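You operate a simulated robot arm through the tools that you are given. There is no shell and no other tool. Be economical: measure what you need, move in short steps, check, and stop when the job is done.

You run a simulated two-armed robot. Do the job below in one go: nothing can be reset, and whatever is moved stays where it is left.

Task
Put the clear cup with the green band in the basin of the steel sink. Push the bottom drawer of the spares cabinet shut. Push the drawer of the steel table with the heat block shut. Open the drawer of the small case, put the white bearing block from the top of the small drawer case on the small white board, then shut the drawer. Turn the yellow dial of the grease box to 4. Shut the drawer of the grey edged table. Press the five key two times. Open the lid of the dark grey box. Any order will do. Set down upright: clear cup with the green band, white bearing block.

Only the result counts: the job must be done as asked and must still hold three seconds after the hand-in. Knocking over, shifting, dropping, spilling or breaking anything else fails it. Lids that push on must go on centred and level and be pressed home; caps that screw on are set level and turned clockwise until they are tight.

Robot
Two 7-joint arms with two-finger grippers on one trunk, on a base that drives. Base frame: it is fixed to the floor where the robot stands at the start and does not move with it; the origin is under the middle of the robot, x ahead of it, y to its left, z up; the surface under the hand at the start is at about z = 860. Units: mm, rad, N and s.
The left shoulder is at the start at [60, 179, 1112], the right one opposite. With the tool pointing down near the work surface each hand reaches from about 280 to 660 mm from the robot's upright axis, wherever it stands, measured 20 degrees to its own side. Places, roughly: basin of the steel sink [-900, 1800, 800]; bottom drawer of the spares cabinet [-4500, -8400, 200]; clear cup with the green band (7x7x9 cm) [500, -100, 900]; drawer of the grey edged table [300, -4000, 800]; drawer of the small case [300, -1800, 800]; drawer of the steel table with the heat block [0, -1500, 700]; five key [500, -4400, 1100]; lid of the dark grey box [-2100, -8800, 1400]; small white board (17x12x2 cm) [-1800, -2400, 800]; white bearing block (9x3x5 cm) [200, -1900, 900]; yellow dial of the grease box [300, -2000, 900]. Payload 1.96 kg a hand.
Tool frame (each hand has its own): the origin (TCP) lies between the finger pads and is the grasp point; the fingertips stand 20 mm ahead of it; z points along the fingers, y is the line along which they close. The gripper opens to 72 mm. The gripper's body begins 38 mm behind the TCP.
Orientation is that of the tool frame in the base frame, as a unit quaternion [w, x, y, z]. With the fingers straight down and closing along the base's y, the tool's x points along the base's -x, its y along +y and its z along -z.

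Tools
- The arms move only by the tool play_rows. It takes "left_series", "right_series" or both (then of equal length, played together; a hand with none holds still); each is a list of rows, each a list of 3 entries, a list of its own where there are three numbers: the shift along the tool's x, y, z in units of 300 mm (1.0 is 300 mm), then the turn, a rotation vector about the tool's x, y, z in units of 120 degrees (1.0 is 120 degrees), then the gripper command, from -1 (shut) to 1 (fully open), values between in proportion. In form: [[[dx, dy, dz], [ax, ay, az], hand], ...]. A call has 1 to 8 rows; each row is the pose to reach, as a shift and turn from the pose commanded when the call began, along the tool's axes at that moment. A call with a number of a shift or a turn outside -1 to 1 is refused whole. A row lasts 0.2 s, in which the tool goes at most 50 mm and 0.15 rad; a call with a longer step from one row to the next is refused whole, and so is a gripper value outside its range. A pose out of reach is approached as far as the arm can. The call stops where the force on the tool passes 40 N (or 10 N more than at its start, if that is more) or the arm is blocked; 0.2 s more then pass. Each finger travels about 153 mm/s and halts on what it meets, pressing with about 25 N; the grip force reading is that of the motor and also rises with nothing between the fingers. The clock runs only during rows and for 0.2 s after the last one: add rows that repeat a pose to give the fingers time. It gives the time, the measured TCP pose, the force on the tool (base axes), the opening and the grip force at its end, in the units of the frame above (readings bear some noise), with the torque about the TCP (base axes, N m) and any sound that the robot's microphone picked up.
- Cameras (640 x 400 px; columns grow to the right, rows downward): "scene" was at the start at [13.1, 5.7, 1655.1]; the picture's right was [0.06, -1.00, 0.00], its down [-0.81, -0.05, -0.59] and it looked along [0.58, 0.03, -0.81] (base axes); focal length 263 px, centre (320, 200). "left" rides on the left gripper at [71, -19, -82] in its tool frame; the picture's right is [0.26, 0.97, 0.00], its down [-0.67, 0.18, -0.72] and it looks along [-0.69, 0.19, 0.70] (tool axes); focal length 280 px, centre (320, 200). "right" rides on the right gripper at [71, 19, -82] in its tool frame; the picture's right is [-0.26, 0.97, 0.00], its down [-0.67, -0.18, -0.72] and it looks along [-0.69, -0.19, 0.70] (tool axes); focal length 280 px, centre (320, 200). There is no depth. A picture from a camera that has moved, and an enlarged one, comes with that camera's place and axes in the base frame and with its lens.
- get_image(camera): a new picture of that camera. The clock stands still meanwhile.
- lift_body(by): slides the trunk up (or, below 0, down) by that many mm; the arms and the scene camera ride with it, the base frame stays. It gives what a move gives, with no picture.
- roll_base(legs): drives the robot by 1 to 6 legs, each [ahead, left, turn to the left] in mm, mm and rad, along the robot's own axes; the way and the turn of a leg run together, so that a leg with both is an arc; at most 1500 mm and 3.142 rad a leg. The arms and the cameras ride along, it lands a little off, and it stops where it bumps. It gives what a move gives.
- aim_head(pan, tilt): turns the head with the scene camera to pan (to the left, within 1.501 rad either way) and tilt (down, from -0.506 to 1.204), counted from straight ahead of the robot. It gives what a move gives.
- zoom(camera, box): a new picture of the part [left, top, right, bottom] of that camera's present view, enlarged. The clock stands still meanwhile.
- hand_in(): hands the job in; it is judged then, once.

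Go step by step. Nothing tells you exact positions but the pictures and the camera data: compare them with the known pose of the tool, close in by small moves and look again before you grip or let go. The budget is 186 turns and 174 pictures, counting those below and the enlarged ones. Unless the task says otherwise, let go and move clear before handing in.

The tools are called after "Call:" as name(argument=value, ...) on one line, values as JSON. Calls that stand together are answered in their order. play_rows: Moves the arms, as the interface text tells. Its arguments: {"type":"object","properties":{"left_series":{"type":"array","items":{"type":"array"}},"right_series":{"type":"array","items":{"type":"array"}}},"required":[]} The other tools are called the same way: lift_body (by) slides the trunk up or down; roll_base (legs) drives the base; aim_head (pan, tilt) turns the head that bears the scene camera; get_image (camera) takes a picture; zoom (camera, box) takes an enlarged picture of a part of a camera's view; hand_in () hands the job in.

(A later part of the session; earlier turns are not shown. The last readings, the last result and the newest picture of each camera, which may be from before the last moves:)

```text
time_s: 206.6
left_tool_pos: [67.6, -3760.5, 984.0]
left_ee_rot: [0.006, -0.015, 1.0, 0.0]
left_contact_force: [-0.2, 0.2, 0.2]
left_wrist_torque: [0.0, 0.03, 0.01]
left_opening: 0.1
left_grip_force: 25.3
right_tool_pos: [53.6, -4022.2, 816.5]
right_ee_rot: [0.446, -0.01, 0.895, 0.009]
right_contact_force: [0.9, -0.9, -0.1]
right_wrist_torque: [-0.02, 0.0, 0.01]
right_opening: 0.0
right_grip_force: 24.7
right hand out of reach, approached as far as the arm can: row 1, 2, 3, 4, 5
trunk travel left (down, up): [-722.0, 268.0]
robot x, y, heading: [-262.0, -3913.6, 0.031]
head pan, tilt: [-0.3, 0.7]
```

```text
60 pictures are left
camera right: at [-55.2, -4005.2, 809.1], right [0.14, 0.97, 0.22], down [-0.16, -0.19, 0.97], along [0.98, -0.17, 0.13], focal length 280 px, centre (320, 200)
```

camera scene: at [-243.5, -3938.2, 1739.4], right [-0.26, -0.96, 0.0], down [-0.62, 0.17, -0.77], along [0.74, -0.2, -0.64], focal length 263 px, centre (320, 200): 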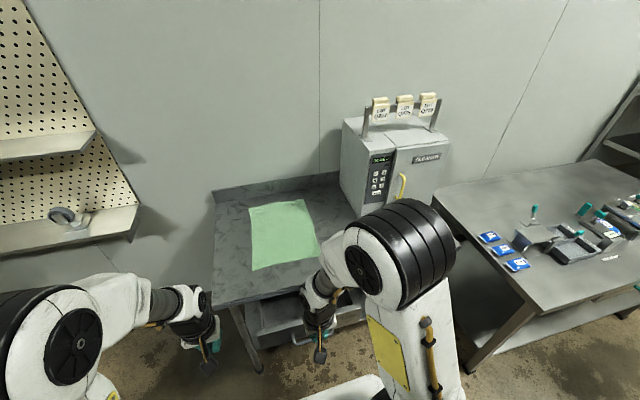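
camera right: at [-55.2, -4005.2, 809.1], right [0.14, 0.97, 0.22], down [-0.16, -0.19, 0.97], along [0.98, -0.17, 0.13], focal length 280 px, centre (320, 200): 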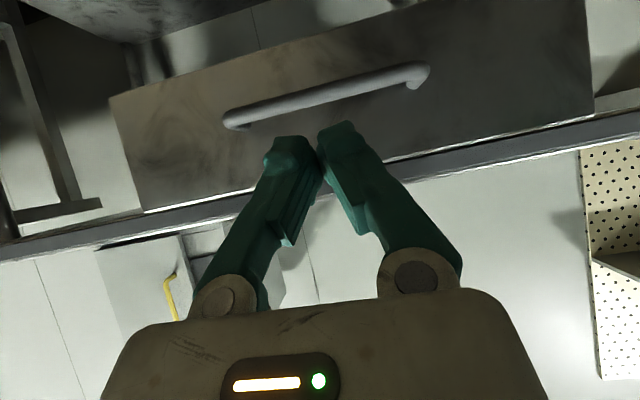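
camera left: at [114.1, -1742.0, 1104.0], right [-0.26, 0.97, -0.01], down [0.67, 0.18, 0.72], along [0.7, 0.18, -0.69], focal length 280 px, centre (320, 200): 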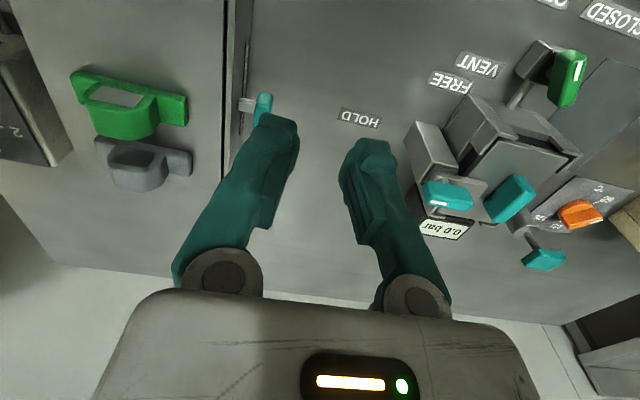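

The fingertips are aimed at the panel just above the handle. I push forward.

Call:
play_rows(right_series=[[[-0.07, 0, 0.0933], [0, 0, 0], -1], [[-0.14, 0, 0.1867], [0, 0, 0], -1], [[-0.21, 0, 0.28], [0, 0, 0], -1], [[-0.26, 0, 0.3467], [0, 0, 0], -1], [[-0.31, 0, 0.413], [0, 0, 0], -1], [[-0.36, 0, 0.48], [0, 0, 0], -1], [[-0.4, 0, 0.533], [0, 0, 0], -1], [[-0.43, 0, 0.573], [0, 0, 0], -1]])

Call:
get_image(camera="right")

```text
time_s: 208.4
left_tool_pos: [68.5, -3760.0, 984.5]
left_ee_rot: [0.004, -0.015, 1.0, -0.001]
left_contact_force: [0.0, -0.7, -0.3]
left_wrist_torque: [-0.02, -0.02, -0.01]
left_opening: 0.1
left_grip_force: 25.0
right_tool_pos: [255.6, -4014.3, 802.5]
right_ee_rot: [0.428, -0.014, 0.904, 0.007]
right_contact_force: [0.1, -1.4, -0.4]
right_wrist_torque: [-0.01, 0.02, -0.08]
right_opening: 0.0
right_grip_force: 25.4
trunk travel left (down, up): [-722.0, 268.0]
robot x, y, heading: [-263.9, -3915.5, 0.032]
head pan, tilt: [-0.3, 0.7]
```

```text
59 pictures are left
camera right: at [145.4, -3998.9, 799.1], right [0.14, 0.97, 0.2], down [-0.12, -0.19, 0.97], along [0.98, -0.16, 0.09], focal length 280 px, centre (320, 200)
```

right: 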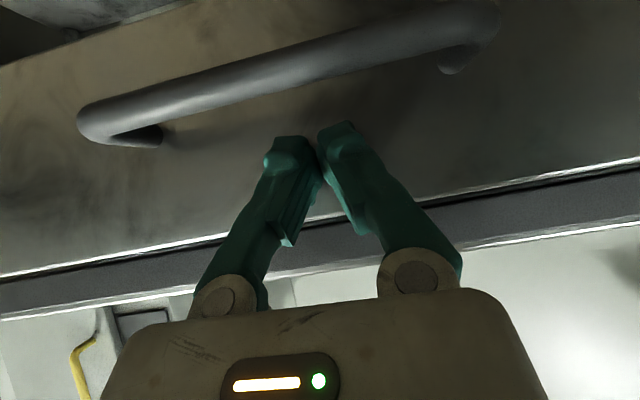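

Nearly shut; I push on until it stops.

Call:
play_rows(right_series=[[[-0.02, 0, 0.027], [0, 0, 0], -1], [[-0.04, 0, 0.053], [0, 0, 0], -1], [[-0.06, 0, 0.08], [0, 0, 0], -1], [[-0.08, 0, 0.107], [0, 0, 0], -1], [[-0.1, 0, 0.133], [0, 0, 0], -1], [[-0.12, 0, 0.16], [0, 0, 0], -1], [[-0.14, 0, 0.187], [0, 0, 0], -1], [[-0.16, 0, 0.213], [0, 0, 0], -1]])

Call:
get_image(camera="right")

```text
time_s: 209.8
left_tool_pos: [63.2, -3761.2, 987.6]
left_ee_rot: [0.007, -0.015, 1.0, -0.001]
left_contact_force: [0.5, -0.4, 0.3]
left_wrist_torque: [-0.01, -0.02, 0.01]
left_opening: 0.1
left_grip_force: 24.4
right_tool_pos: [298.7, -4014.4, 796.9]
right_ee_rot: [0.419, -0.014, 0.908, 0.005]
right_contact_force: [-30.1, -0.1, 9.7]
right_wrist_torque: [-0.05, -0.13, -0.17]
right_opening: 0.2
right_grip_force: 30.0
trunk travel left (down, up): [-722.0, 268.0]
robot x, y, heading: [-270.7, -3916.1, 0.032]
head pan, tilt: [-0.3, 0.7]
stopped in row 6 (right hand): the force on the tool passed its limit at 51 N (the readings are from after the stop); the commanded pose is now the measured one
```

```text
58 pictures are left
camera right: at [188.4, -3998.9, 796.2], right [0.14, 0.97, 0.2], down [-0.1, -0.19, 0.98], along [0.98, -0.16, 0.07], focal length 280 px, centre (320, 200)
```

right: 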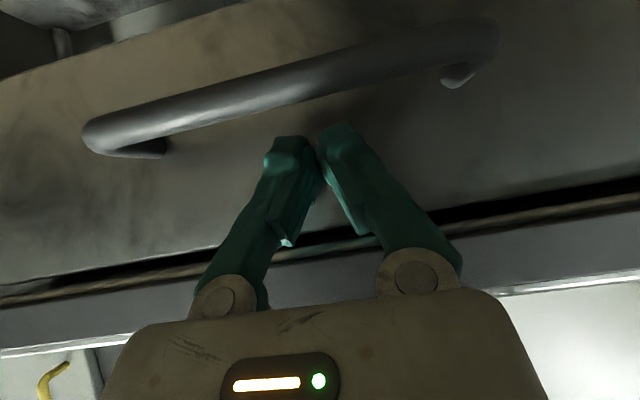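

Stopped firmly at 51 N – drawer shut. I back the hand away and up, turning it to point straight forward for the key press.

Call:
play_rows(right_series=[[[0.09, 0, -0.11], [0, 0, 0], -1], [[0.15, 0, -0.2], [0, -0.05, 0], -1], [[0.1, 0, -0.33], [0, -0.1, 0], -1], [[0.02, 0, -0.46], [0, -0.16, 0], -1], [[-0.06, 0, -0.59], [0, -0.22, 0], -1], [[-0.14, 0, -0.72], [0, -0.28, 0], -1], [[-0.2, 0, -0.83], [0, -0.34, 0], -1], [[-0.24, 0, -0.9], [0, -0.34, 0], -1]])

Call:
lift_body(by=40)

Call:
zoom(camera="scene", box=[220, 220, 360, 370])

```text
time_s: 211.6
left_tool_pos: [67.0, -3759.7, 984.7]
left_ee_rot: [0.006, -0.015, 1.0, 0.0]
left_contact_force: [-0.2, -0.4, -0.4]
left_wrist_torque: [0.0, 0.01, 0.04]
left_opening: 0.0
left_grip_force: 25.4
right_tool_pos: [148.8, -4017.1, 1022.7]
right_ee_rot: [0.712, -0.01, 0.702, 0.01]
right_contact_force: [0.6, -0.5, -0.2]
right_wrist_torque: [-0.03, 0.02, -0.02]
right_opening: 0.0
right_grip_force: 29.8
right hand out of reach, approached as far as the arm can: row 8
trunk travel left (down, up): [-722.0, 268.0]
robot x, y, heading: [-266.8, -3915.3, 0.031]
head pan, tilt: [-0.3, 0.7]
```

```text
time_s: 212.4
left_tool_pos: [67.8, -3761.3, 1024.9]
left_ee_rot: [0.006, -0.015, 1.0, -0.001]
left_contact_force: [0.1, -0.1, 0.2]
left_wrist_torque: [-0.01, 0.0, 0.0]
left_opening: 0.0
left_grip_force: 25.0
right_tool_pos: [150.8, -4017.0, 1059.4]
right_ee_rot: [0.71, -0.01, 0.704, 0.01]
right_contact_force: [0.1, 0.8, 0.8]
right_wrist_torque: [-0.01, -0.02, -0.01]
right_opening: 0.0
right_grip_force: 29.4
trunk travel left (down, up): [-762.0, 228.0]
robot x, y, heading: [-265.5, -3920.1, 0.027]
head pan, tilt: [-0.3, 0.7]
```

```text
2.67 times, centred on (290, 295) of scene
camera zoom: at [-243.9, -3938.4, 1679.3], right [-0.27, -0.96, 0.0], down [-0.62, 0.17, -0.76], along [0.74, -0.2, -0.64], focal length 702 px, centre (400, -53)
```

zoom: 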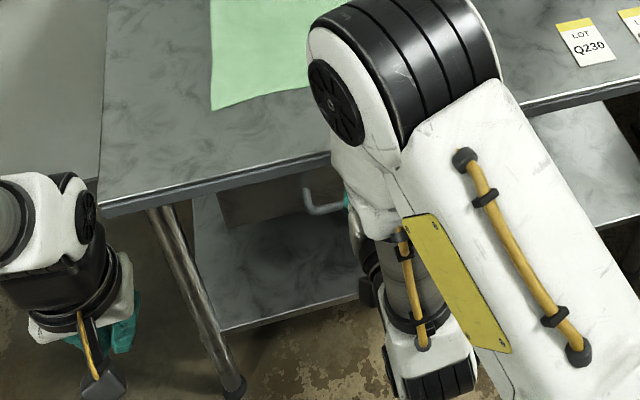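

Drawer is shut. I straighten the heading and drive to stand before the keypad.

Call:
roll_base(legs=[[0, 0, -0.028], [0, -320, 0], [115, 0, 0]])

Call:
aim_head(pan=-0.25, tilt=0.5)

Call:
get_image(camera="scene")

Call:
get_image(camera="right")

```text
time_s: 215.7
left_tool_pos: [188.0, -4091.1, 1025.7]
left_ee_rot: [0.005, -0.001, 1.0, -0.001]
left_contact_force: [0.3, 1.1, 1.4]
left_wrist_torque: [-0.01, -0.01, 0.0]
left_opening: 0.1
left_grip_force: 25.5
right_tool_pos: [264.7, -4348.9, 1062.0]
right_ee_rot: [0.712, -0.001, 0.703, 0.001]
right_contact_force: [0.6, -0.4, 0.4]
right_wrist_torque: [-0.01, 0.02, 0.0]
right_opening: 0.3
right_grip_force: 29.6
trunk travel left (down, up): [-762.0, 228.0]
robot x, y, heading: [-150.6, -4236.5, 0.001]
head pan, tilt: [-0.3, 0.7]
```

```text
time_s: 216.5
left_tool_pos: [189.4, -4091.2, 1025.0]
left_ee_rot: [0.005, -0.001, 1.0, 0.0]
left_contact_force: [-0.2, -0.4, 0.6]
left_wrist_torque: [0.02, 0.0, 0.0]
left_opening: 0.0
left_grip_force: 24.8
right_tool_pos: [264.8, -4349.8, 1061.6]
right_ee_rot: [0.71, -0.001, 0.704, 0.001]
right_contact_force: [0.0, -0.2, 0.5]
right_wrist_torque: [-0.02, -0.01, 0.0]
right_opening: 0.0
right_grip_force: 29.5
trunk travel left (down, up): [-762.0, 228.0]
robot x, y, heading: [-152.2, -4234.0, 0.003]
head pan, tilt: [-0.25, 0.499]
```

```text
56 pictures are left
camera scene: at [-120.3, -4257.2, 1697.0], right [-0.24, -0.97, 0.0], down [-0.47, 0.12, -0.88], along [0.85, -0.21, -0.48], focal length 263 px, centre (320, 200)
```

scene: 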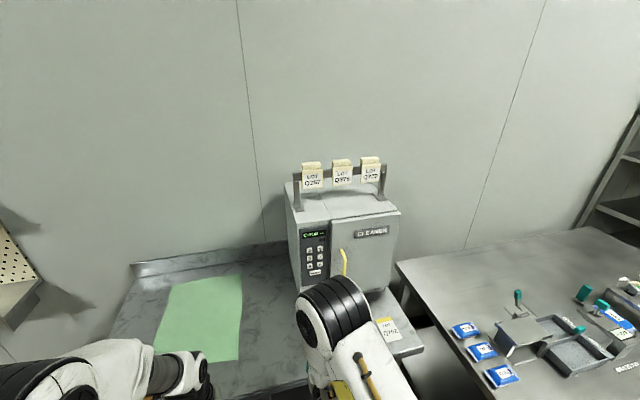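

```text
55 pictures are left
camera right: at [182.5, -4329.9, 988.7], right [0.0, 0.97, 0.26], down [-0.72, -0.18, 0.67], along [0.69, -0.19, 0.7], focal length 280 px, centre (320, 200)
```

right: 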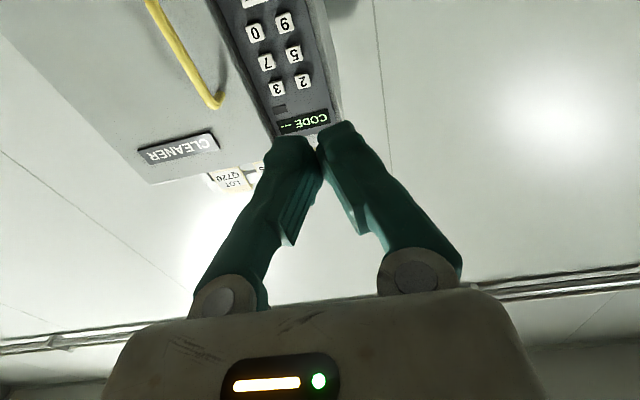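

The 5 key is at about (550, -4392, 1100). I bring the fingertips 60 mm in front of it and check alignment.

Call:
play_rows(right_series=[[[-0.05, -0.05, 0.12], [0, 0, 0], -1], [[-0.1, -0.1, 0.26], [0, 0, 0], -1], [[-0.128, -0.14, 0.4], [0, 0, 0], -1], [[-0.128, -0.14, 0.54], [0, 0, 0], -1], [[-0.128, -0.14, 0.68], [0, 0, 0], -1], [[-0.128, -0.14, 0.68], [0, 0, 0], -1]])

Call:
get_image(camera="right")

Call:
zoom(camera="scene", box=[270, 200, 370, 300])

```text
time_s: 217.9
left_tool_pos: [186.4, -4090.7, 1024.8]
left_ee_rot: [0.005, -0.001, 1.0, -0.001]
left_contact_force: [0.1, -0.3, -0.2]
left_wrist_torque: [-0.01, -0.02, 0.0]
left_opening: 0.0
left_grip_force: 24.7
right_tool_pos: [468.7, -4390.7, 1102.3]
right_ee_rot: [0.711, 0.0, 0.704, 0.0]
right_contact_force: [-0.6, -0.3, 0.1]
right_wrist_torque: [-0.03, 0.0, 0.0]
right_opening: 0.0
right_grip_force: 29.4
trunk travel left (down, up): [-762.0, 228.0]
robot x, y, heading: [-148.1, -4235.4, 0.007]
head pan, tilt: [-0.25, 0.499]
```

```text
54 pictures are left
camera right: at [385.7, -4371.4, 1029.8], right [0.0, 0.97, 0.26], down [-0.72, -0.18, 0.67], along [0.69, -0.19, 0.7], focal length 280 px, centre (320, 200)
```

right: 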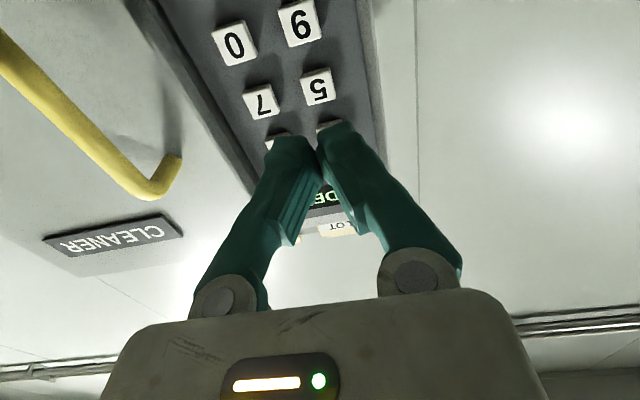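

```text
4.00 times, centred on (320, 250) of scene
camera zoom: at [-121.8, -4257.3, 1697.1], right [-0.24, -0.97, 0.0], down [-0.46, 0.12, -0.88], along [0.85, -0.21, -0.48], focal length 1054 px, centre (320, 0)
```

zoom: 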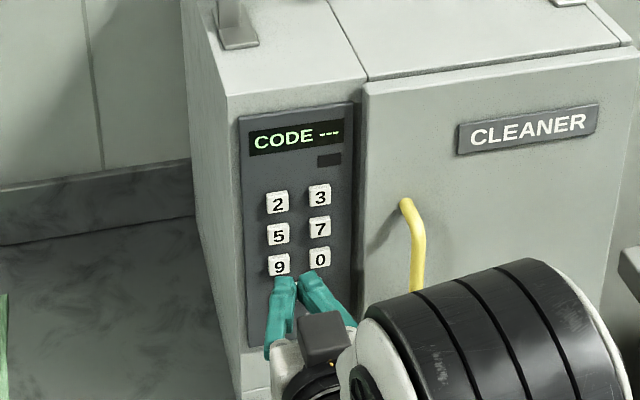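

Aligned with the 5 (y -4391, z 1101). I advance slowly toward the key.

Call:
play_rows(right_series=[[[0, -0.005, 0.1], [0, 0, 0], -1], [[0, -0.005, 0.14], [0, 0, 0], -1], [[0, -0.005, 0.16], [0, 0, 0], -1], [[0, -0.005, 0.17], [0, 0, 0], -1]])

Call:
zoom(camera="scene", box=[280, 220, 350, 280])

Call:
get_image(camera="right")

```text
time_s: 218.9
left_tool_pos: [189.1, -4091.4, 1023.4]
left_ee_rot: [0.005, 0.0, 1.0, -0.001]
left_contact_force: [0.0, -0.8, 0.3]
left_wrist_torque: [0.01, -0.01, 0.0]
left_opening: 0.2
left_grip_force: 25.3
right_tool_pos: [519.8, -4392.5, 1101.5]
right_ee_rot: [0.711, -0.001, 0.703, 0.001]
right_contact_force: [-0.6, 0.3, 0.1]
right_wrist_torque: [-0.01, 0.01, 0.0]
right_opening: 0.0
right_grip_force: 29.9
trunk travel left (down, up): [-762.0, 228.0]
robot x, y, heading: [-150.1, -4236.9, -0.0]
head pan, tilt: [-0.25, 0.499]
```

```text
6.67 times, centred on (315, 250) of scene
camera zoom: at [-120.6, -4257.3, 1697.0], right [-0.24, -0.97, 0.0], down [-0.46, 0.12, -0.88], along [0.85, -0.21, -0.48], focal length 1756 px, centre (353, -133)
```

zoom: 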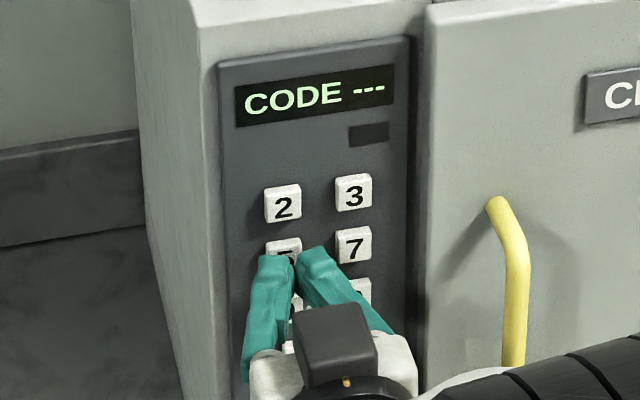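

```text
51 pictures are left
camera right: at [437.3, -4372.8, 1029.7], right [0.0, 0.97, 0.26], down [-0.72, -0.18, 0.67], along [0.69, -0.19, 0.7], focal length 280 px, centre (320, 200)
```

right: 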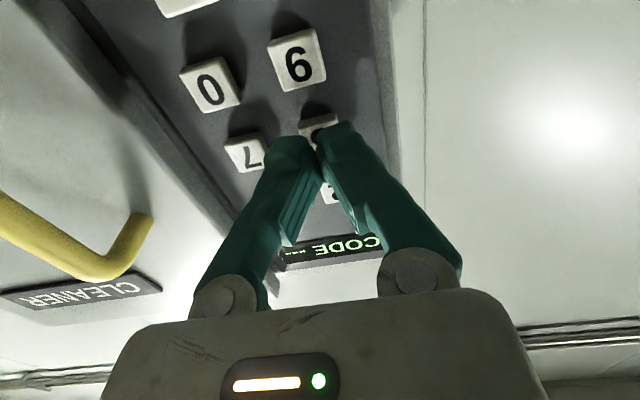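

Tip ~10 mm from the key; I shift 4 mm away from the 7 and press in small steps.

Call:
play_rows(right_series=[[[0, 0.013, 0.005], [0, 0, 0], -1], [[0, 0.013, 0.015], [0, 0, 0], -1], [[0, 0.013, 0.023], [0, 0, 0], -1], [[0, 0.013, 0.03], [0, 0, 0], -1], [[0, 0.013, 0.037], [0, 0, 0], -1]])

Call:
zoom(camera="scene", box=[280, 220, 350, 280])

```text
time_s: 220.1
left_tool_pos: [188.7, -4091.3, 1024.0]
left_ee_rot: [0.005, -0.001, 1.0, -0.001]
left_contact_force: [0.5, -0.1, -0.1]
left_wrist_torque: [0.04, 0.01, 0.03]
left_opening: 0.0
left_grip_force: 24.9
right_tool_pos: [530.1, -4388.5, 1103.2]
right_ee_rot: [0.711, -0.001, 0.703, 0.001]
right_contact_force: [-1.0, -0.6, -0.4]
right_wrist_torque: [-0.02, 0.01, 0.01]
right_opening: 5.7
right_grip_force: 29.6
trunk travel left (down, up): [-762.0, 228.0]
robot x, y, heading: [-150.1, -4231.7, 0.003]
head pan, tilt: [-0.25, 0.499]
```

```text
6.67 times, centred on (315, 250) of scene
camera zoom: at [-121.1, -4257.3, 1697.0], right [-0.24, -0.97, 0.0], down [-0.46, 0.12, -0.88], along [0.85, -0.21, -0.48], focal length 1756 px, centre (353, -133)
```

zoom: 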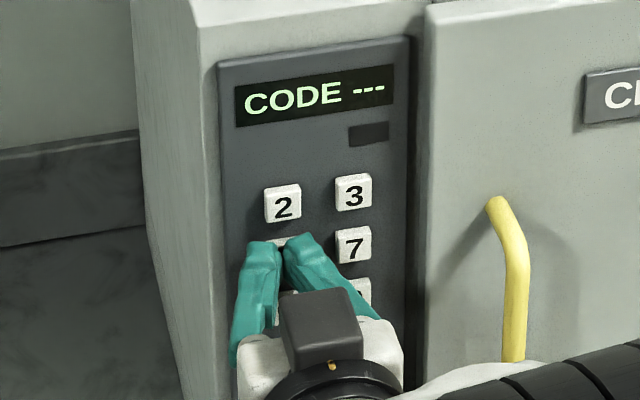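

The closed fingers spread on the key edge and nothing registered. I'll press with a single finger instead: retreat, open fully, and line the -y finger up with the key.

Call:
play_rows(right_series=[[[0, 0, -0.08], [0, 0, 0], -1], [[0, 0, -0.16], [0, 0, 0], 0.2], [[0, 0.06, -0.16], [0, 0, 0], 1], [[0, 0.125, -0.16], [0, 0, 0], 1], [[0, 0.125, -0.16], [0, 0, 0], 1]])

Call:
get_image(camera="right")

Call:
zoom(camera="scene", box=[280, 220, 350, 280])

```text
time_s: 221.3
left_tool_pos: [188.4, -4091.5, 1024.2]
left_ee_rot: [0.004, -0.001, 1.0, -0.001]
left_contact_force: [0.2, 0.0, -0.6]
left_wrist_torque: [0.01, -0.01, -0.01]
left_opening: 0.1
left_grip_force: 25.3
right_tool_pos: [480.2, -4349.4, 1104.4]
right_ee_rot: [0.711, -0.001, 0.704, 0.001]
right_contact_force: [0.6, -0.3, -0.5]
right_wrist_torque: [0.0, -0.02, 0.04]
right_opening: 72.0
right_grip_force: 0.1
trunk travel left (down, up): [-762.0, 228.0]
robot x, y, heading: [-151.6, -4233.4, 0.001]
head pan, tilt: [-0.25, 0.499]
```

```text
49 pictures are left
camera right: at [399.0, -4330.1, 1030.2], right [0.0, 0.97, 0.26], down [-0.72, -0.18, 0.67], along [0.69, -0.19, 0.7], focal length 280 px, centre (320, 200)
```

right: 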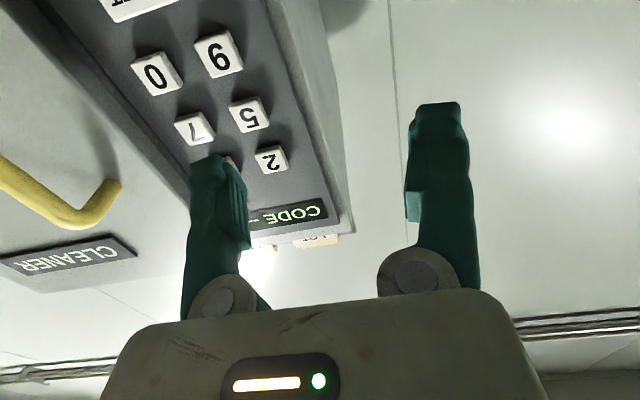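

```text
6.67 times, centred on (315, 250) of scene
camera zoom: at [-120.9, -4257.8, 1697.0], right [-0.24, -0.97, 0.0], down [-0.46, 0.12, -0.88], along [0.85, -0.21, -0.48], focal length 1756 px, centre (353, -133)
```

zoom: 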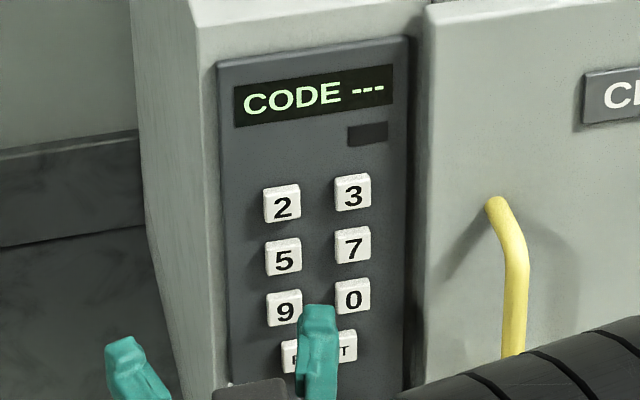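

The single finger tip sits near y≈-4397; I shift 6 mm and press in small steps.

Call:
play_rows(right_series=[[[0, 0.02, 0.07], [0, 0, 0], 1], [[0, 0.02, 0.14], [0, 0, 0], 1], [[0, 0.02, 0.155], [0, 0, 0], 1], [[0, 0.02, 0.165], [0, 0, 0], 1], [[0, 0.02, 0.175], [0, 0, 0], 1], [[0, 0.02, 0.185], [0, 0, 0], 1]])

Call:
zoom(camera="scene", box=[280, 220, 350, 280])

```text
time_s: 222.7
left_tool_pos: [185.3, -4091.3, 1024.9]
left_ee_rot: [0.006, -0.001, 1.0, -0.001]
left_contact_force: [0.5, 0.3, -0.1]
left_wrist_torque: [0.0, -0.01, -0.02]
left_opening: 0.1
left_grip_force: 24.8
right_tool_pos: [533.6, -4344.4, 1103.1]
right_ee_rot: [0.71, -0.001, 0.704, 0.001]
right_contact_force: [-16.5, 2.4, -5.6]
right_wrist_torque: [0.3, 0.14, -0.65]
right_opening: 72.2
right_grip_force: 0.0
trunk travel left (down, up): [-762.0, 228.0]
robot x, y, heading: [-151.9, -4237.1, 0.006]
head pan, tilt: [-0.25, 0.499]
heard: click
```

```text
6.67 times, centred on (315, 250) of scene
camera zoom: at [-124.8, -4256.7, 1697.0], right [-0.24, -0.97, 0.0], down [-0.46, 0.12, -0.88], along [0.85, -0.21, -0.48], focal length 1756 px, centre (353, -133)
```

zoom: 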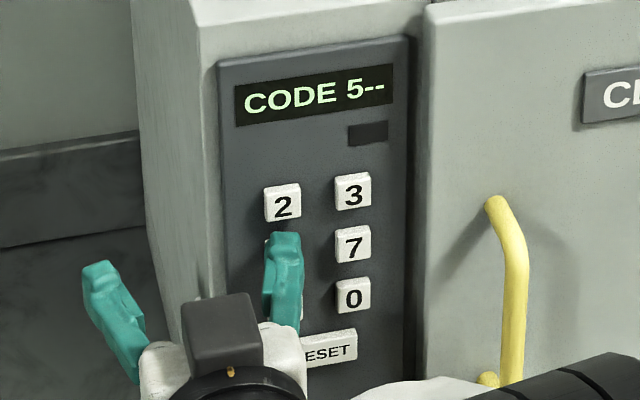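

Click heard and the display shows "5--". I release and press once more.

Call:
play_rows(right_series=[[[0, 0, -0.04], [0, 0, 0], 1], [[0, 0, -0.07], [0, 0, 0], 1], [[0, 0, -0.07], [0, 0, 0], 1], [[0, 0, -0.03], [0, 0, 0], 1], [[0, 0, -0.015], [0, 0, 0], 1], [[0, 0, 0.0], [0, 0, 0], 1], [[0, 0, 0.0], [0, 0, 0], 1]])

Call:
zoom(camera="scene", box=[280, 220, 350, 280])

```text
time_s: 224.3
left_tool_pos: [186.0, -4089.3, 1024.7]
left_ee_rot: [0.006, -0.001, 1.0, -0.001]
left_contact_force: [0.6, -0.1, 0.4]
left_wrist_torque: [-0.01, 0.0, 0.01]
left_opening: 0.0
left_grip_force: 24.9
right_tool_pos: [534.2, -4345.3, 1105.4]
right_ee_rot: [0.711, -0.001, 0.703, 0.001]
right_contact_force: [-14.8, 0.4, -3.9]
right_wrist_torque: [0.12, 0.11, -0.64]
right_opening: 72.0
right_grip_force: 0.0
trunk travel left (down, up): [-762.0, 228.0]
robot x, y, heading: [-151.9, -4237.2, 0.004]
head pan, tilt: [-0.25, 0.499]
heard: click
```

```text
6.67 times, centred on (315, 250) of scene
camera zoom: at [-124.5, -4257.3, 1697.0], right [-0.24, -0.97, 0.0], down [-0.46, 0.12, -0.88], along [0.85, -0.21, -0.48], focal length 1756 px, centre (353, -133)
```

zoom: 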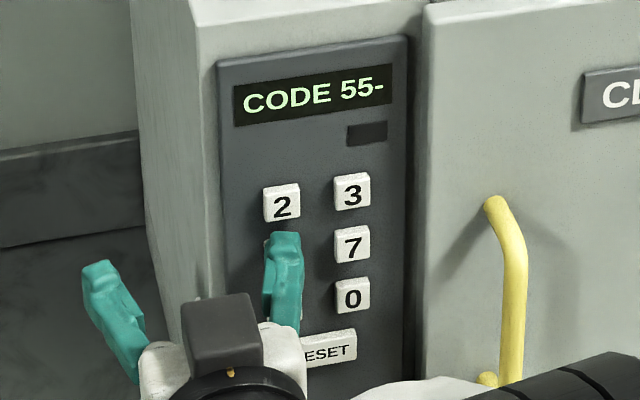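

Display shows "55-". I retract the hand, back off, and turn to face -y for the far end of the room.

Call:
play_rows(right_series=[[[0, 0, -0.15], [0, 0, 0], 1], [[0, 0, -0.3], [0, 0, 0], 0], [[0, 0.0, -0.45], [0, 0, 0], -1], [[0, 0, -0.6], [0, 0, 0], -1], [[0, 0, -0.75], [0, 0, 0], -1], [[0, 0, -0.85], [0, 0, 0], -1]])

Call:
roll_base(legs=[[-450, 0, 0], [0, 0, -1.571]])

Call:
aim_head(pan=-0.3, tilt=0.3)

Call:
get_image(camera="scene")

```text
time_s: 225.7
left_tool_pos: [189.4, -4091.0, 1024.9]
left_ee_rot: [0.007, -0.001, 1.0, -0.002]
left_contact_force: [0.5, 0.2, -1.1]
left_wrist_torque: [0.0, -0.01, 0.0]
left_opening: 0.0
left_grip_force: 25.0
right_tool_pos: [288.7, -4342.4, 1097.8]
right_ee_rot: [0.712, 0.0, 0.703, 0.0]
right_contact_force: [0.1, -0.2, 0.2]
right_wrist_torque: [0.01, -0.03, -0.01]
right_opening: 0.0
right_grip_force: 24.9
right hand out of reach, approached as far as the arm can: row 6
trunk travel left (down, up): [-762.0, 228.0]
robot x, y, heading: [-150.9, -4235.5, 0.003]
head pan, tilt: [-0.25, 0.499]
```

```text
time_s: 232.2
left_tool_pos: [-454.4, -4572.1, 1024.9]
left_ee_rot: [0.003, 0.706, 0.708, -0.004]
left_contact_force: [-0.1, 0.8, 0.5]
left_wrist_torque: [-0.01, 0.03, 0.0]
left_opening: 0.0
left_grip_force: 25.6
right_tool_pos: [-707.6, -4675.4, 1097.2]
right_ee_rot: [0.504, 0.496, 0.498, -0.502]
right_contact_force: [-0.6, 0.0, 0.1]
right_wrist_torque: [0.01, -0.01, 0.01]
right_opening: 0.0
right_grip_force: 25.5
trunk travel left (down, up): [-762.0, 228.0]
robot x, y, heading: [-600.4, -4237.9, -1.568]
head pan, tilt: [-0.25, 0.499]
```

```text
time_s: 232.9
left_tool_pos: [-455.2, -4573.8, 1024.8]
left_ee_rot: [0.003, 0.706, 0.708, -0.005]
left_contact_force: [0.0, -0.9, 0.1]
left_wrist_torque: [0.0, 0.0, 0.02]
left_opening: 0.4
left_grip_force: 24.6
right_tool_pos: [-707.5, -4675.0, 1096.2]
right_ee_rot: [0.504, 0.496, 0.498, -0.502]
right_contact_force: [0.1, 0.1, 0.2]
right_wrist_torque: [0.0, -0.03, -0.01]
right_opening: 0.2
right_grip_force: 24.4
trunk travel left (down, up): [-762.0, 228.0]
robot x, y, heading: [-603.9, -4238.9, -1.566]
head pan, tilt: [-0.3, 0.3]
```

```text
45 pictures are left
camera scene: at [-629.2, -4264.0, 1715.4], right [-0.96, 0.29, 0.0], down [0.09, 0.28, -0.96], along [-0.28, -0.91, -0.3], focal length 263 px, centre (320, 200)
```

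scene: 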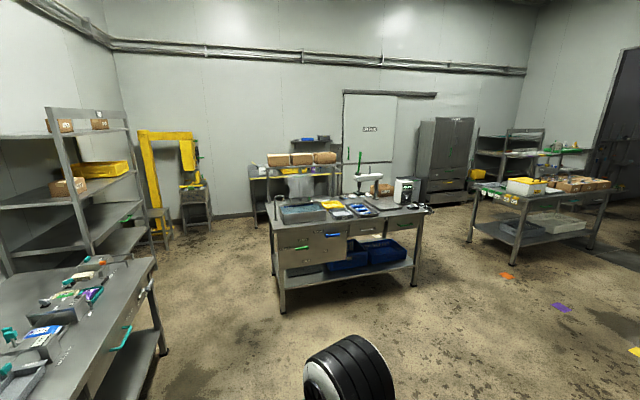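

Call:
zoom(camera="scene", box=[240, 110, 400, 210])

Call:
zoom(camera="scene", box=[400, 100, 560, 220])

```text
4.00 times, centred on (320, 160) of scene
camera zoom: at [-629.2, -4264.0, 1715.4], right [-0.96, 0.29, 0.0], down [0.09, 0.28, -0.96], along [-0.28, -0.91, -0.3], focal length 1054 px, centre (320, 360)
```

zoom: 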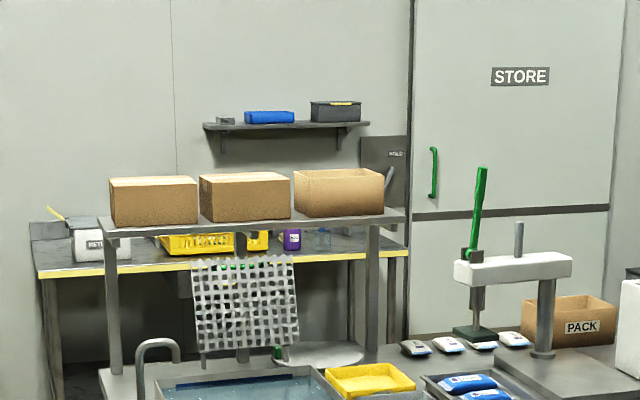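

```text
3.33 times, centred on (480, 160) of scene
camera zoom: at [-629.2, -4264.0, 1715.4], right [-0.96, 0.29, 0.0], down [0.09, 0.28, -0.96], along [-0.28, -0.91, -0.3], focal length 878 px, centre (-213, 333)
```

zoom: 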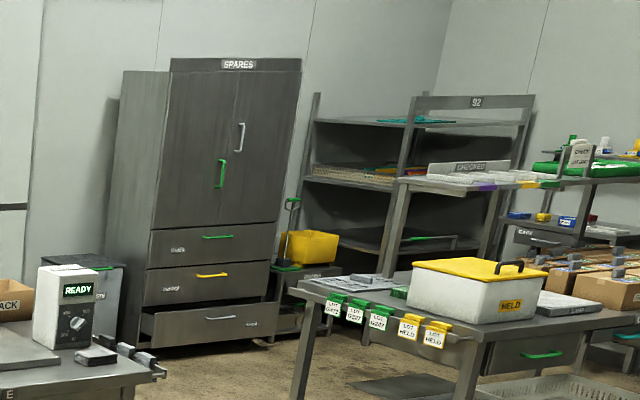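

I see the dark grey box on the wall shelf above the yellow-edged table, and the spares cabinet with its bottom drawer ajar. I drive down the left side of the centre table, then across behind it.

Call:
roll_base(legs=[[0, 150, 0], [1500, 0, 0], [1500, 0, 0], [400, 0, 0]])

Call:
aim_head(pan=-0.6, tilt=0.45)

Call:
get_image(camera="scene")

```text
time_s: 250.4
left_tool_pos: [-234.0, -7957.5, 1024.7]
left_ee_rot: [0.003, 0.697, 0.717, -0.004]
left_contact_force: [0.6, -0.6, 0.6]
left_wrist_torque: [0.04, 0.0, 0.0]
left_opening: 0.0
left_grip_force: 24.8
right_tool_pos: [-485.1, -8065.8, 1097.7]
right_ee_rot: [0.51, 0.49, 0.504, -0.496]
right_contact_force: [-0.2, -0.1, -0.8]
right_wrist_torque: [-0.01, 0.01, -0.01]
right_opening: 0.0
right_grip_force: 24.7
trunk travel left (down, up): [-762.0, 228.0]
robot x, y, heading: [-390.7, -7626.4, -1.543]
head pan, tilt: [-0.3, 0.3]
```

```text
time_s: 251.2
left_tool_pos: [-235.1, -7959.1, 1024.1]
left_ee_rot: [0.003, 0.698, 0.717, -0.005]
left_contact_force: [0.1, 0.7, -1.3]
left_wrist_torque: [0.01, 0.0, 0.0]
left_opening: 0.0
left_grip_force: 25.4
right_tool_pos: [-486.5, -8066.5, 1097.1]
right_ee_rot: [0.51, 0.49, 0.504, -0.496]
right_contact_force: [-0.6, 0.4, -0.4]
right_wrist_torque: [-0.02, -0.01, -0.01]
right_opening: 0.0
right_grip_force: 24.8
trunk travel left (down, up): [-762.0, 228.0]
robot x, y, heading: [-392.4, -7624.9, -1.541]
head pan, tilt: [-0.6, 0.45]
```

```text
42 pictures are left
camera scene: at [-441.3, -7640.9, 1701.6], right [-0.84, 0.54, 0.0], down [0.23, 0.37, -0.9], along [-0.49, -0.76, -0.43], focal length 263 px, centre (320, 200)
```

scene: 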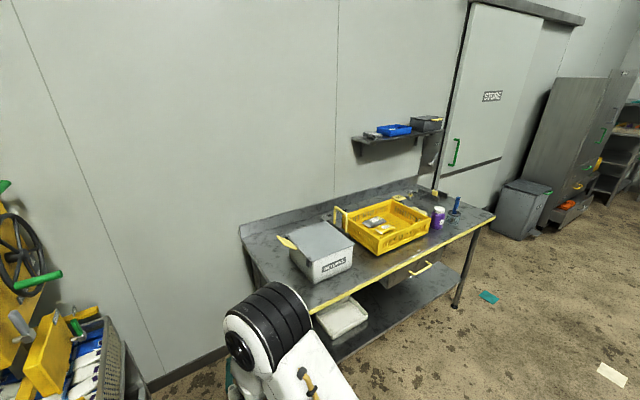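

Table front edge y≈-8305; the box at about (-2100, -8850, 1390). I drive across to x≈-1950.

Call:
roll_base(legs=[[0, 0, -0.029], [0, -1480, 0], [330, -70, 0]])

Call:
lift_body(by=200)

Call:
aim_head(pan=-0.15, tilt=0.4)

Call:
get_image(camera="scene")

```text
time_s: 260.7
left_tool_pos: [-1773.5, -8306.7, 1025.3]
left_ee_rot: [0.003, 0.701, 0.714, -0.004]
left_contact_force: [-0.5, -0.6, 0.1]
left_wrist_torque: [0.0, -0.02, -0.01]
left_opening: 0.2
left_grip_force: 25.2
right_tool_pos: [-2024.5, -8410.6, 1096.8]
right_ee_rot: [0.507, 0.492, 0.501, -0.499]
right_contact_force: [0.4, 0.0, -0.2]
right_wrist_torque: [-0.01, 0.04, -0.01]
right_opening: 0.1
right_grip_force: 25.0
trunk travel left (down, up): [-762.0, 228.0]
robot x, y, heading: [-1926.4, -7966.4, -1.552]
head pan, tilt: [-0.6, 0.45]
```

```text
time_s: 262.9
left_tool_pos: [-1773.7, -8306.2, 1225.4]
left_ee_rot: [0.003, 0.701, 0.713, -0.004]
left_contact_force: [-0.3, 0.1, -0.5]
left_wrist_torque: [0.0, 0.04, 0.0]
left_opening: 0.0
left_grip_force: 25.4
right_tool_pos: [-2025.2, -8410.5, 1296.7]
right_ee_rot: [0.507, 0.493, 0.501, -0.499]
right_contact_force: [-0.6, 0.3, 0.2]
right_wrist_torque: [-0.01, -0.04, 0.03]
right_opening: 0.1
right_grip_force: 24.7
trunk travel left (down, up): [-962.0, 28.0]
robot x, y, heading: [-1929.4, -7970.8, -1.551]
head pan, tilt: [-0.6, 0.45]
```

```text
time_s: 263.8
left_tool_pos: [-1774.2, -8306.4, 1225.6]
left_ee_rot: [0.003, 0.701, 0.713, -0.005]
left_contact_force: [0.4, -0.3, -0.2]
left_wrist_torque: [-0.01, 0.0, -0.03]
left_opening: 0.1
left_grip_force: 25.4
right_tool_pos: [-2024.4, -8410.7, 1297.0]
right_ee_rot: [0.507, 0.493, 0.502, -0.498]
right_contact_force: [0.1, -0.3, 0.0]
right_wrist_torque: [0.0, 0.02, 0.0]
right_opening: 0.0
right_grip_force: 25.3
trunk travel left (down, up): [-962.0, 28.0]
robot x, y, heading: [-1926.1, -7971.5, -1.546]
head pan, tilt: [-0.15, 0.4]
```

```text
41 pictures are left
camera scene: at [-1938.0, -8001.0, 1906.2], right [-0.99, 0.13, 0.0], down [0.05, 0.39, -0.92], along [-0.12, -0.91, -0.39], focal length 263 px, centre (320, 200)
```

scene: 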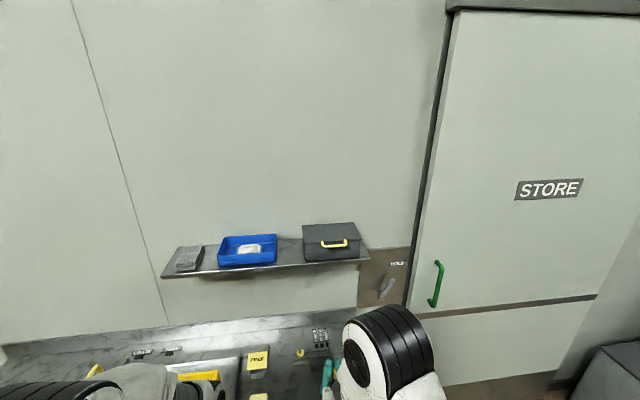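

Call:
zoom(camera="scene", box=[290, 205, 380, 275])

Call:
get_image(camera="right")

```text
5.71 times, centred on (335, 240) of scene
camera zoom: at [-1938.0, -8001.0, 1906.2], right [-0.99, 0.13, 0.0], down [0.05, 0.39, -0.92], along [-0.12, -0.91, -0.39], focal length 1505 px, centre (234, -29)
```

zoom: 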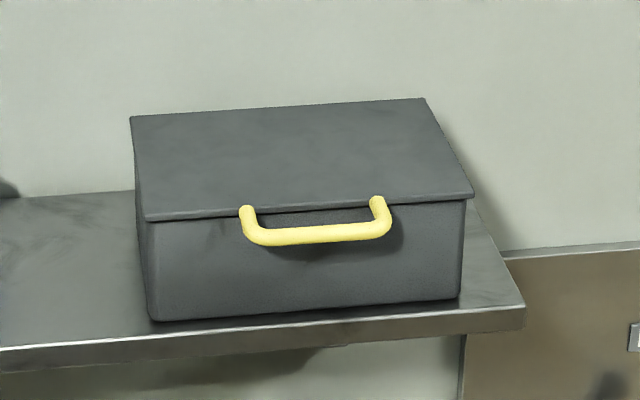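

```text
39 pictures are left
camera right: at [-2007.9, -8329.6, 1224.4], right [0.96, 0.02, 0.26], down [-0.19, 0.72, 0.67], along [-0.18, -0.69, 0.7], focal length 280 px, centre (320, 200)
```

right: 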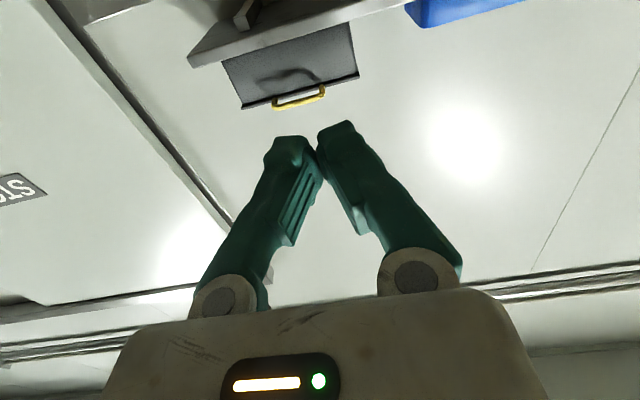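

The lid has a yellow bail at its front edge, near (-2086, -8750, 1415), hinge at y≈-8892. I move a bit closer and raise the trunk fully, so the fingers can lift the bail from below.

Call:
roll_base(legs=[[92, 0, -0.024]])

Call:
lift_body(by=27)

Call:
get_image(camera="right")

Call:
zoom(camera="scene", box=[280, 210, 380, 300])

```text
time_s: 264.9
left_tool_pos: [-1781.7, -8396.9, 1226.0]
left_ee_rot: [0.004, 0.71, 0.704, -0.006]
left_contact_force: [-0.7, 1.6, -0.1]
left_wrist_torque: [-0.01, 0.0, 0.02]
left_opening: 0.0
left_grip_force: 25.0
right_tool_pos: [-2034.6, -8494.6, 1299.2]
right_ee_rot: [-0.502, -0.497, -0.494, 0.506]
right_contact_force: [0.0, 0.0, -0.2]
right_wrist_torque: [0.01, 0.01, 0.01]
right_opening: 0.0
right_grip_force: 25.2
trunk travel left (down, up): [-962.0, 28.0]
robot x, y, heading: [-1921.7, -8062.2, -1.578]
head pan, tilt: [-0.15, 0.4]
```

```text
time_s: 265.6
left_tool_pos: [-1781.2, -8400.6, 1251.3]
left_ee_rot: [0.003, 0.711, 0.704, -0.004]
left_contact_force: [-0.7, -0.9, 0.2]
left_wrist_torque: [0.0, 0.02, -0.04]
left_opening: 0.1
left_grip_force: 24.6
right_tool_pos: [-2035.3, -8500.4, 1322.2]
right_ee_rot: [-0.5, -0.5, -0.495, 0.505]
right_contact_force: [0.0, -0.1, -0.1]
right_wrist_torque: [-0.02, 0.01, 0.02]
right_opening: 0.0
right_grip_force: 25.1
trunk travel left (down, up): [-989.0, 1.0]
robot x, y, heading: [-1921.5, -8058.5, -1.581]
head pan, tilt: [-0.15, 0.4]
```

```text
38 pictures are left
camera right: at [-2016.3, -8418.6, 1251.1], right [0.97, -0.01, 0.26], down [-0.18, 0.72, 0.67], along [-0.19, -0.69, 0.7], focal length 280 px, centre (320, 200)
```

right: 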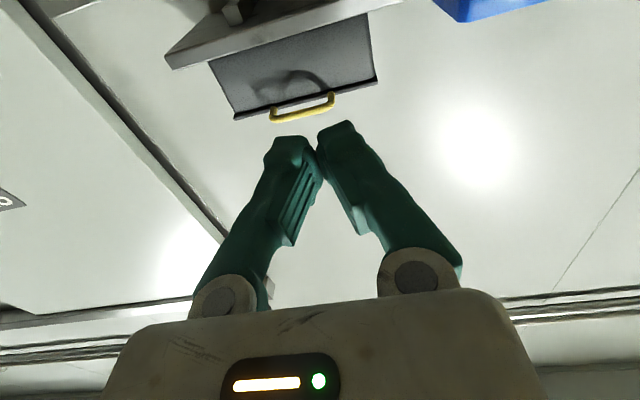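

```text
4.44 times, centred on (330, 255) of scene
camera zoom: at [-1938.0, -8092.6, 1933.2], right [-0.99, 0.16, 0.0], down [0.06, 0.39, -0.92], along [-0.14, -0.91, -0.39], focal length 1170 px, centre (276, -44)
```

zoom: 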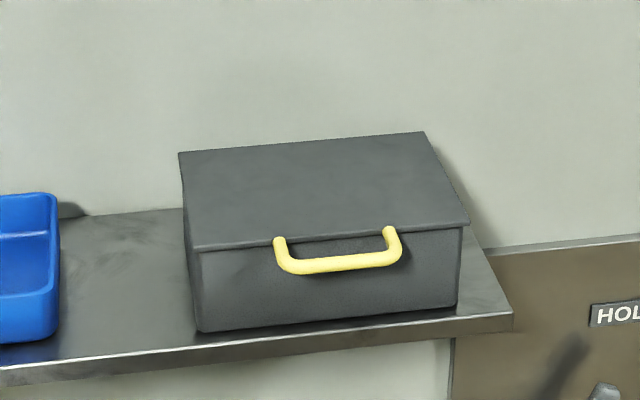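

Bail bar at (-2087, -8749, 1415). I bring the closed fingers to just in front of and below it.

Call:
play_rows(right_series=[[[-0.06, -0.045, 0.12], [0, 0, 0], -1], [[-0.12, -0.09, 0.24], [0, 0, 0], -1], [[-0.18, -0.13, 0.36], [0, 0, 0], -1], [[-0.23, -0.173, 0.48], [0, 0, 0], -1], [[-0.23, -0.173, 0.6], [0, 0, 0], -1], [[-0.23, -0.173, 0.6], [0, 0, 0], -1]])

Call:
get_image(camera="right")

Call:
zoom(camera="scene", box=[280, 210, 380, 300])

```text
time_s: 267.0
left_tool_pos: [-1781.8, -8400.1, 1251.7]
left_ee_rot: [0.003, 0.71, 0.704, -0.004]
left_contact_force: [-0.8, 0.0, 0.1]
left_wrist_torque: [-0.02, 0.02, 0.0]
left_opening: 0.0
left_grip_force: 24.6
right_tool_pos: [-2088.1, -8677.2, 1397.9]
right_ee_rot: [-0.5, -0.499, -0.495, 0.505]
right_contact_force: [0.3, -0.3, 0.7]
right_wrist_torque: [0.01, 0.01, 0.01]
right_opening: 0.1
right_grip_force: 25.3
trunk travel left (down, up): [-989.0, 1.0]
robot x, y, heading: [-1924.4, -8061.5, -1.575]
head pan, tilt: [-0.15, 0.4]
```

```text
36 pictures are left
camera right: at [-2069.4, -8596.9, 1324.8], right [0.97, -0.01, 0.26], down [-0.18, 0.72, 0.67], along [-0.19, -0.69, 0.7], focal length 280 px, centre (320, 200)
```

right: 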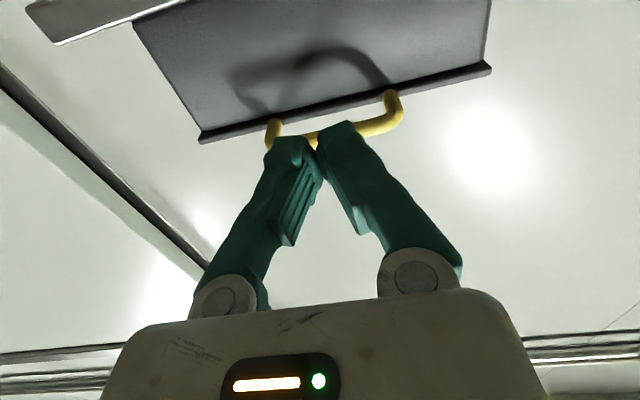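

```text
4.44 times, centred on (330, 255) of scene
camera zoom: at [-1937.8, -8091.3, 1933.2], right [-0.99, 0.16, 0.0], down [0.06, 0.38, -0.92], along [-0.14, -0.91, -0.39], focal length 1170 px, centre (276, -44)
```

zoom: 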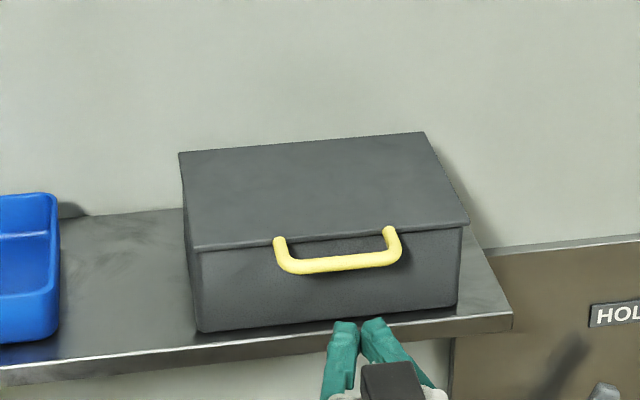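

Fingers are below the bar level. I slide them under it and start lifting.

Call:
play_rows(right_series=[[[0.027, 0.01, 0.03], [0, 0, 0], -1], [[0.027, 0.01, 0.13], [0, 0, 0], -1], [[0.027, 0.01, 0.21], [0, 0, 0], -1], [[0.027, 0.01, 0.215], [0, 0, 0], -1], [[-0.03, 0.01, 0.215], [0, 0, 0], -1], [[-0.09, 0.01, 0.215], [0, 0, 0], -1], [[-0.13, 0.01, 0.22], [0, 0, 0], -1]])

Call:
zoom(camera="scene", box=[280, 180, 380, 270])

Call:
get_image(camera="right")

```text
time_s: 268.6
left_tool_pos: [-1781.7, -8400.9, 1252.0]
left_ee_rot: [0.004, 0.71, 0.704, -0.004]
left_contact_force: [-0.6, 0.7, 0.1]
left_wrist_torque: [0.03, 0.01, -0.01]
left_opening: 0.0
left_grip_force: 24.5
right_tool_pos: [-2086.3, -8743.7, 1435.8]
right_ee_rot: [-0.501, -0.499, -0.495, 0.505]
right_contact_force: [-0.1, -0.3, -0.4]
right_wrist_torque: [0.04, -0.01, -0.02]
right_opening: 0.0
right_grip_force: 29.8
trunk travel left (down, up): [-989.0, 1.0]
robot x, y, heading: [-1925.3, -8059.8, -1.582]
head pan, tilt: [-0.15, 0.4]
```

```text
4.44 times, centred on (330, 225) of scene
camera zoom: at [-1938.1, -8090.9, 1933.2], right [-0.99, 0.16, 0.0], down [0.06, 0.38, -0.92], along [-0.14, -0.91, -0.39], focal length 1170 px, centre (276, 89)
```

zoom: 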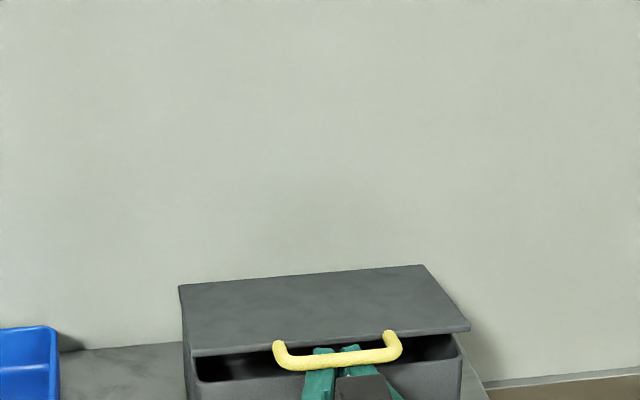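

```text
33 pictures are left
camera right: at [-2067.4, -8662.6, 1363.1], right [0.97, -0.01, 0.26], down [-0.18, 0.72, 0.67], along [-0.19, -0.69, 0.7], focal length 280 px, centre (320, 200)
```

right: 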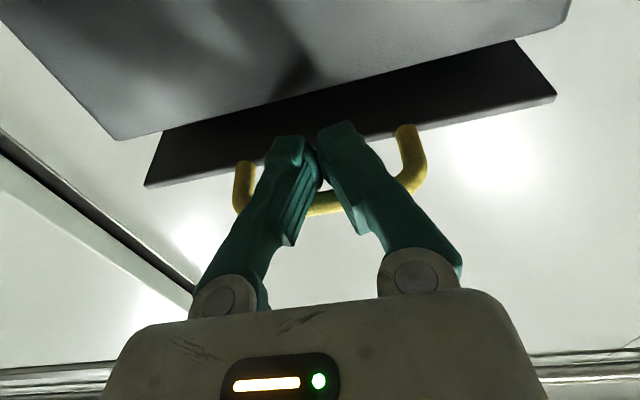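

The bail lifts. The finger tips now reach under the lid edge, so I push inward while rising, letting the tips lift the lid's underside.

Call:
play_rows(right_series=[[[0, 0, 0.05], [0, 0, 0], -1], [[-0.01, 0, 0.1], [0, 0, 0], -1], [[-0.03, 0, 0.14], [0, 0, 0], -1], [[-0.06, 0, 0.18], [0, 0, 0], -1], [[-0.09, 0, 0.21], [0, 0, 0], -1]])

Call:
zoom(camera="scene", box=[280, 160, 380, 260])

Call:
get_image(camera="right")

```text
time_s: 269.4
left_tool_pos: [-1780.2, -8385.0, 1255.6]
left_ee_rot: [0.006, 0.71, 0.704, -0.008]
left_contact_force: [-0.3, 1.9, 0.2]
left_wrist_torque: [-0.11, -0.02, 0.0]
left_opening: 0.0
left_grip_force: 25.2
right_tool_pos: [-2085.7, -8767.5, 1452.1]
right_ee_rot: [-0.504, -0.495, -0.491, 0.509]
right_contact_force: [0.5, 1.7, -1.5]
right_wrist_torque: [-0.11, 0.0, -0.03]
right_opening: 0.1
right_grip_force: 29.5
trunk travel left (down, up): [-989.0, 1.0]
robot x, y, heading: [-1922.7, -8059.1, -1.576]
head pan, tilt: [-0.15, 0.4]
stopped in row 3 (right hand): the force on the tool passed its limit at 45 N (the readings are from after the stop); the commanded pose is now the measured one
```

```text
4.00 times, centred on (330, 210) of scene
camera zoom: at [-1936.8, -8069.1, 1933.6], right [-0.99, 0.16, 0.0], down [0.06, 0.37, -0.93], along [-0.15, -0.91, -0.38], focal length 1054 px, centre (280, 160)
```

zoom: 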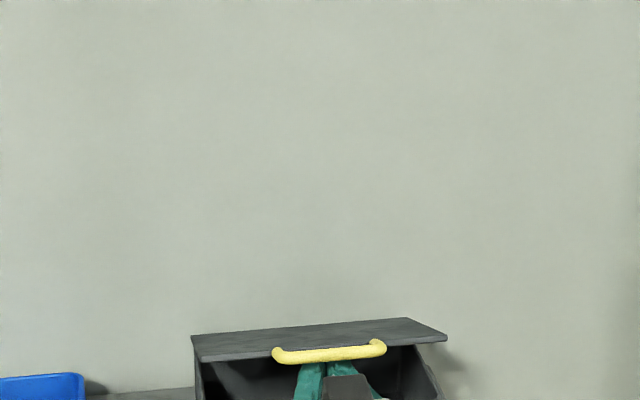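

```text
31 pictures are left
camera right: at [-2066.9, -8687.0, 1378.8], right [0.97, 0.0, 0.26], down [-0.17, 0.73, 0.66], along [-0.19, -0.68, 0.71], focal length 280 px, centre (320, 200)
```

right: 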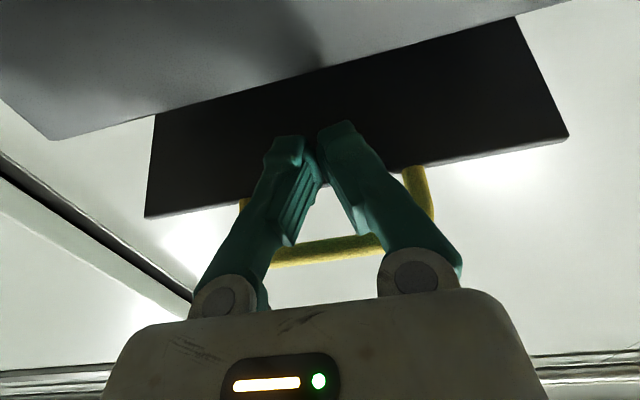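

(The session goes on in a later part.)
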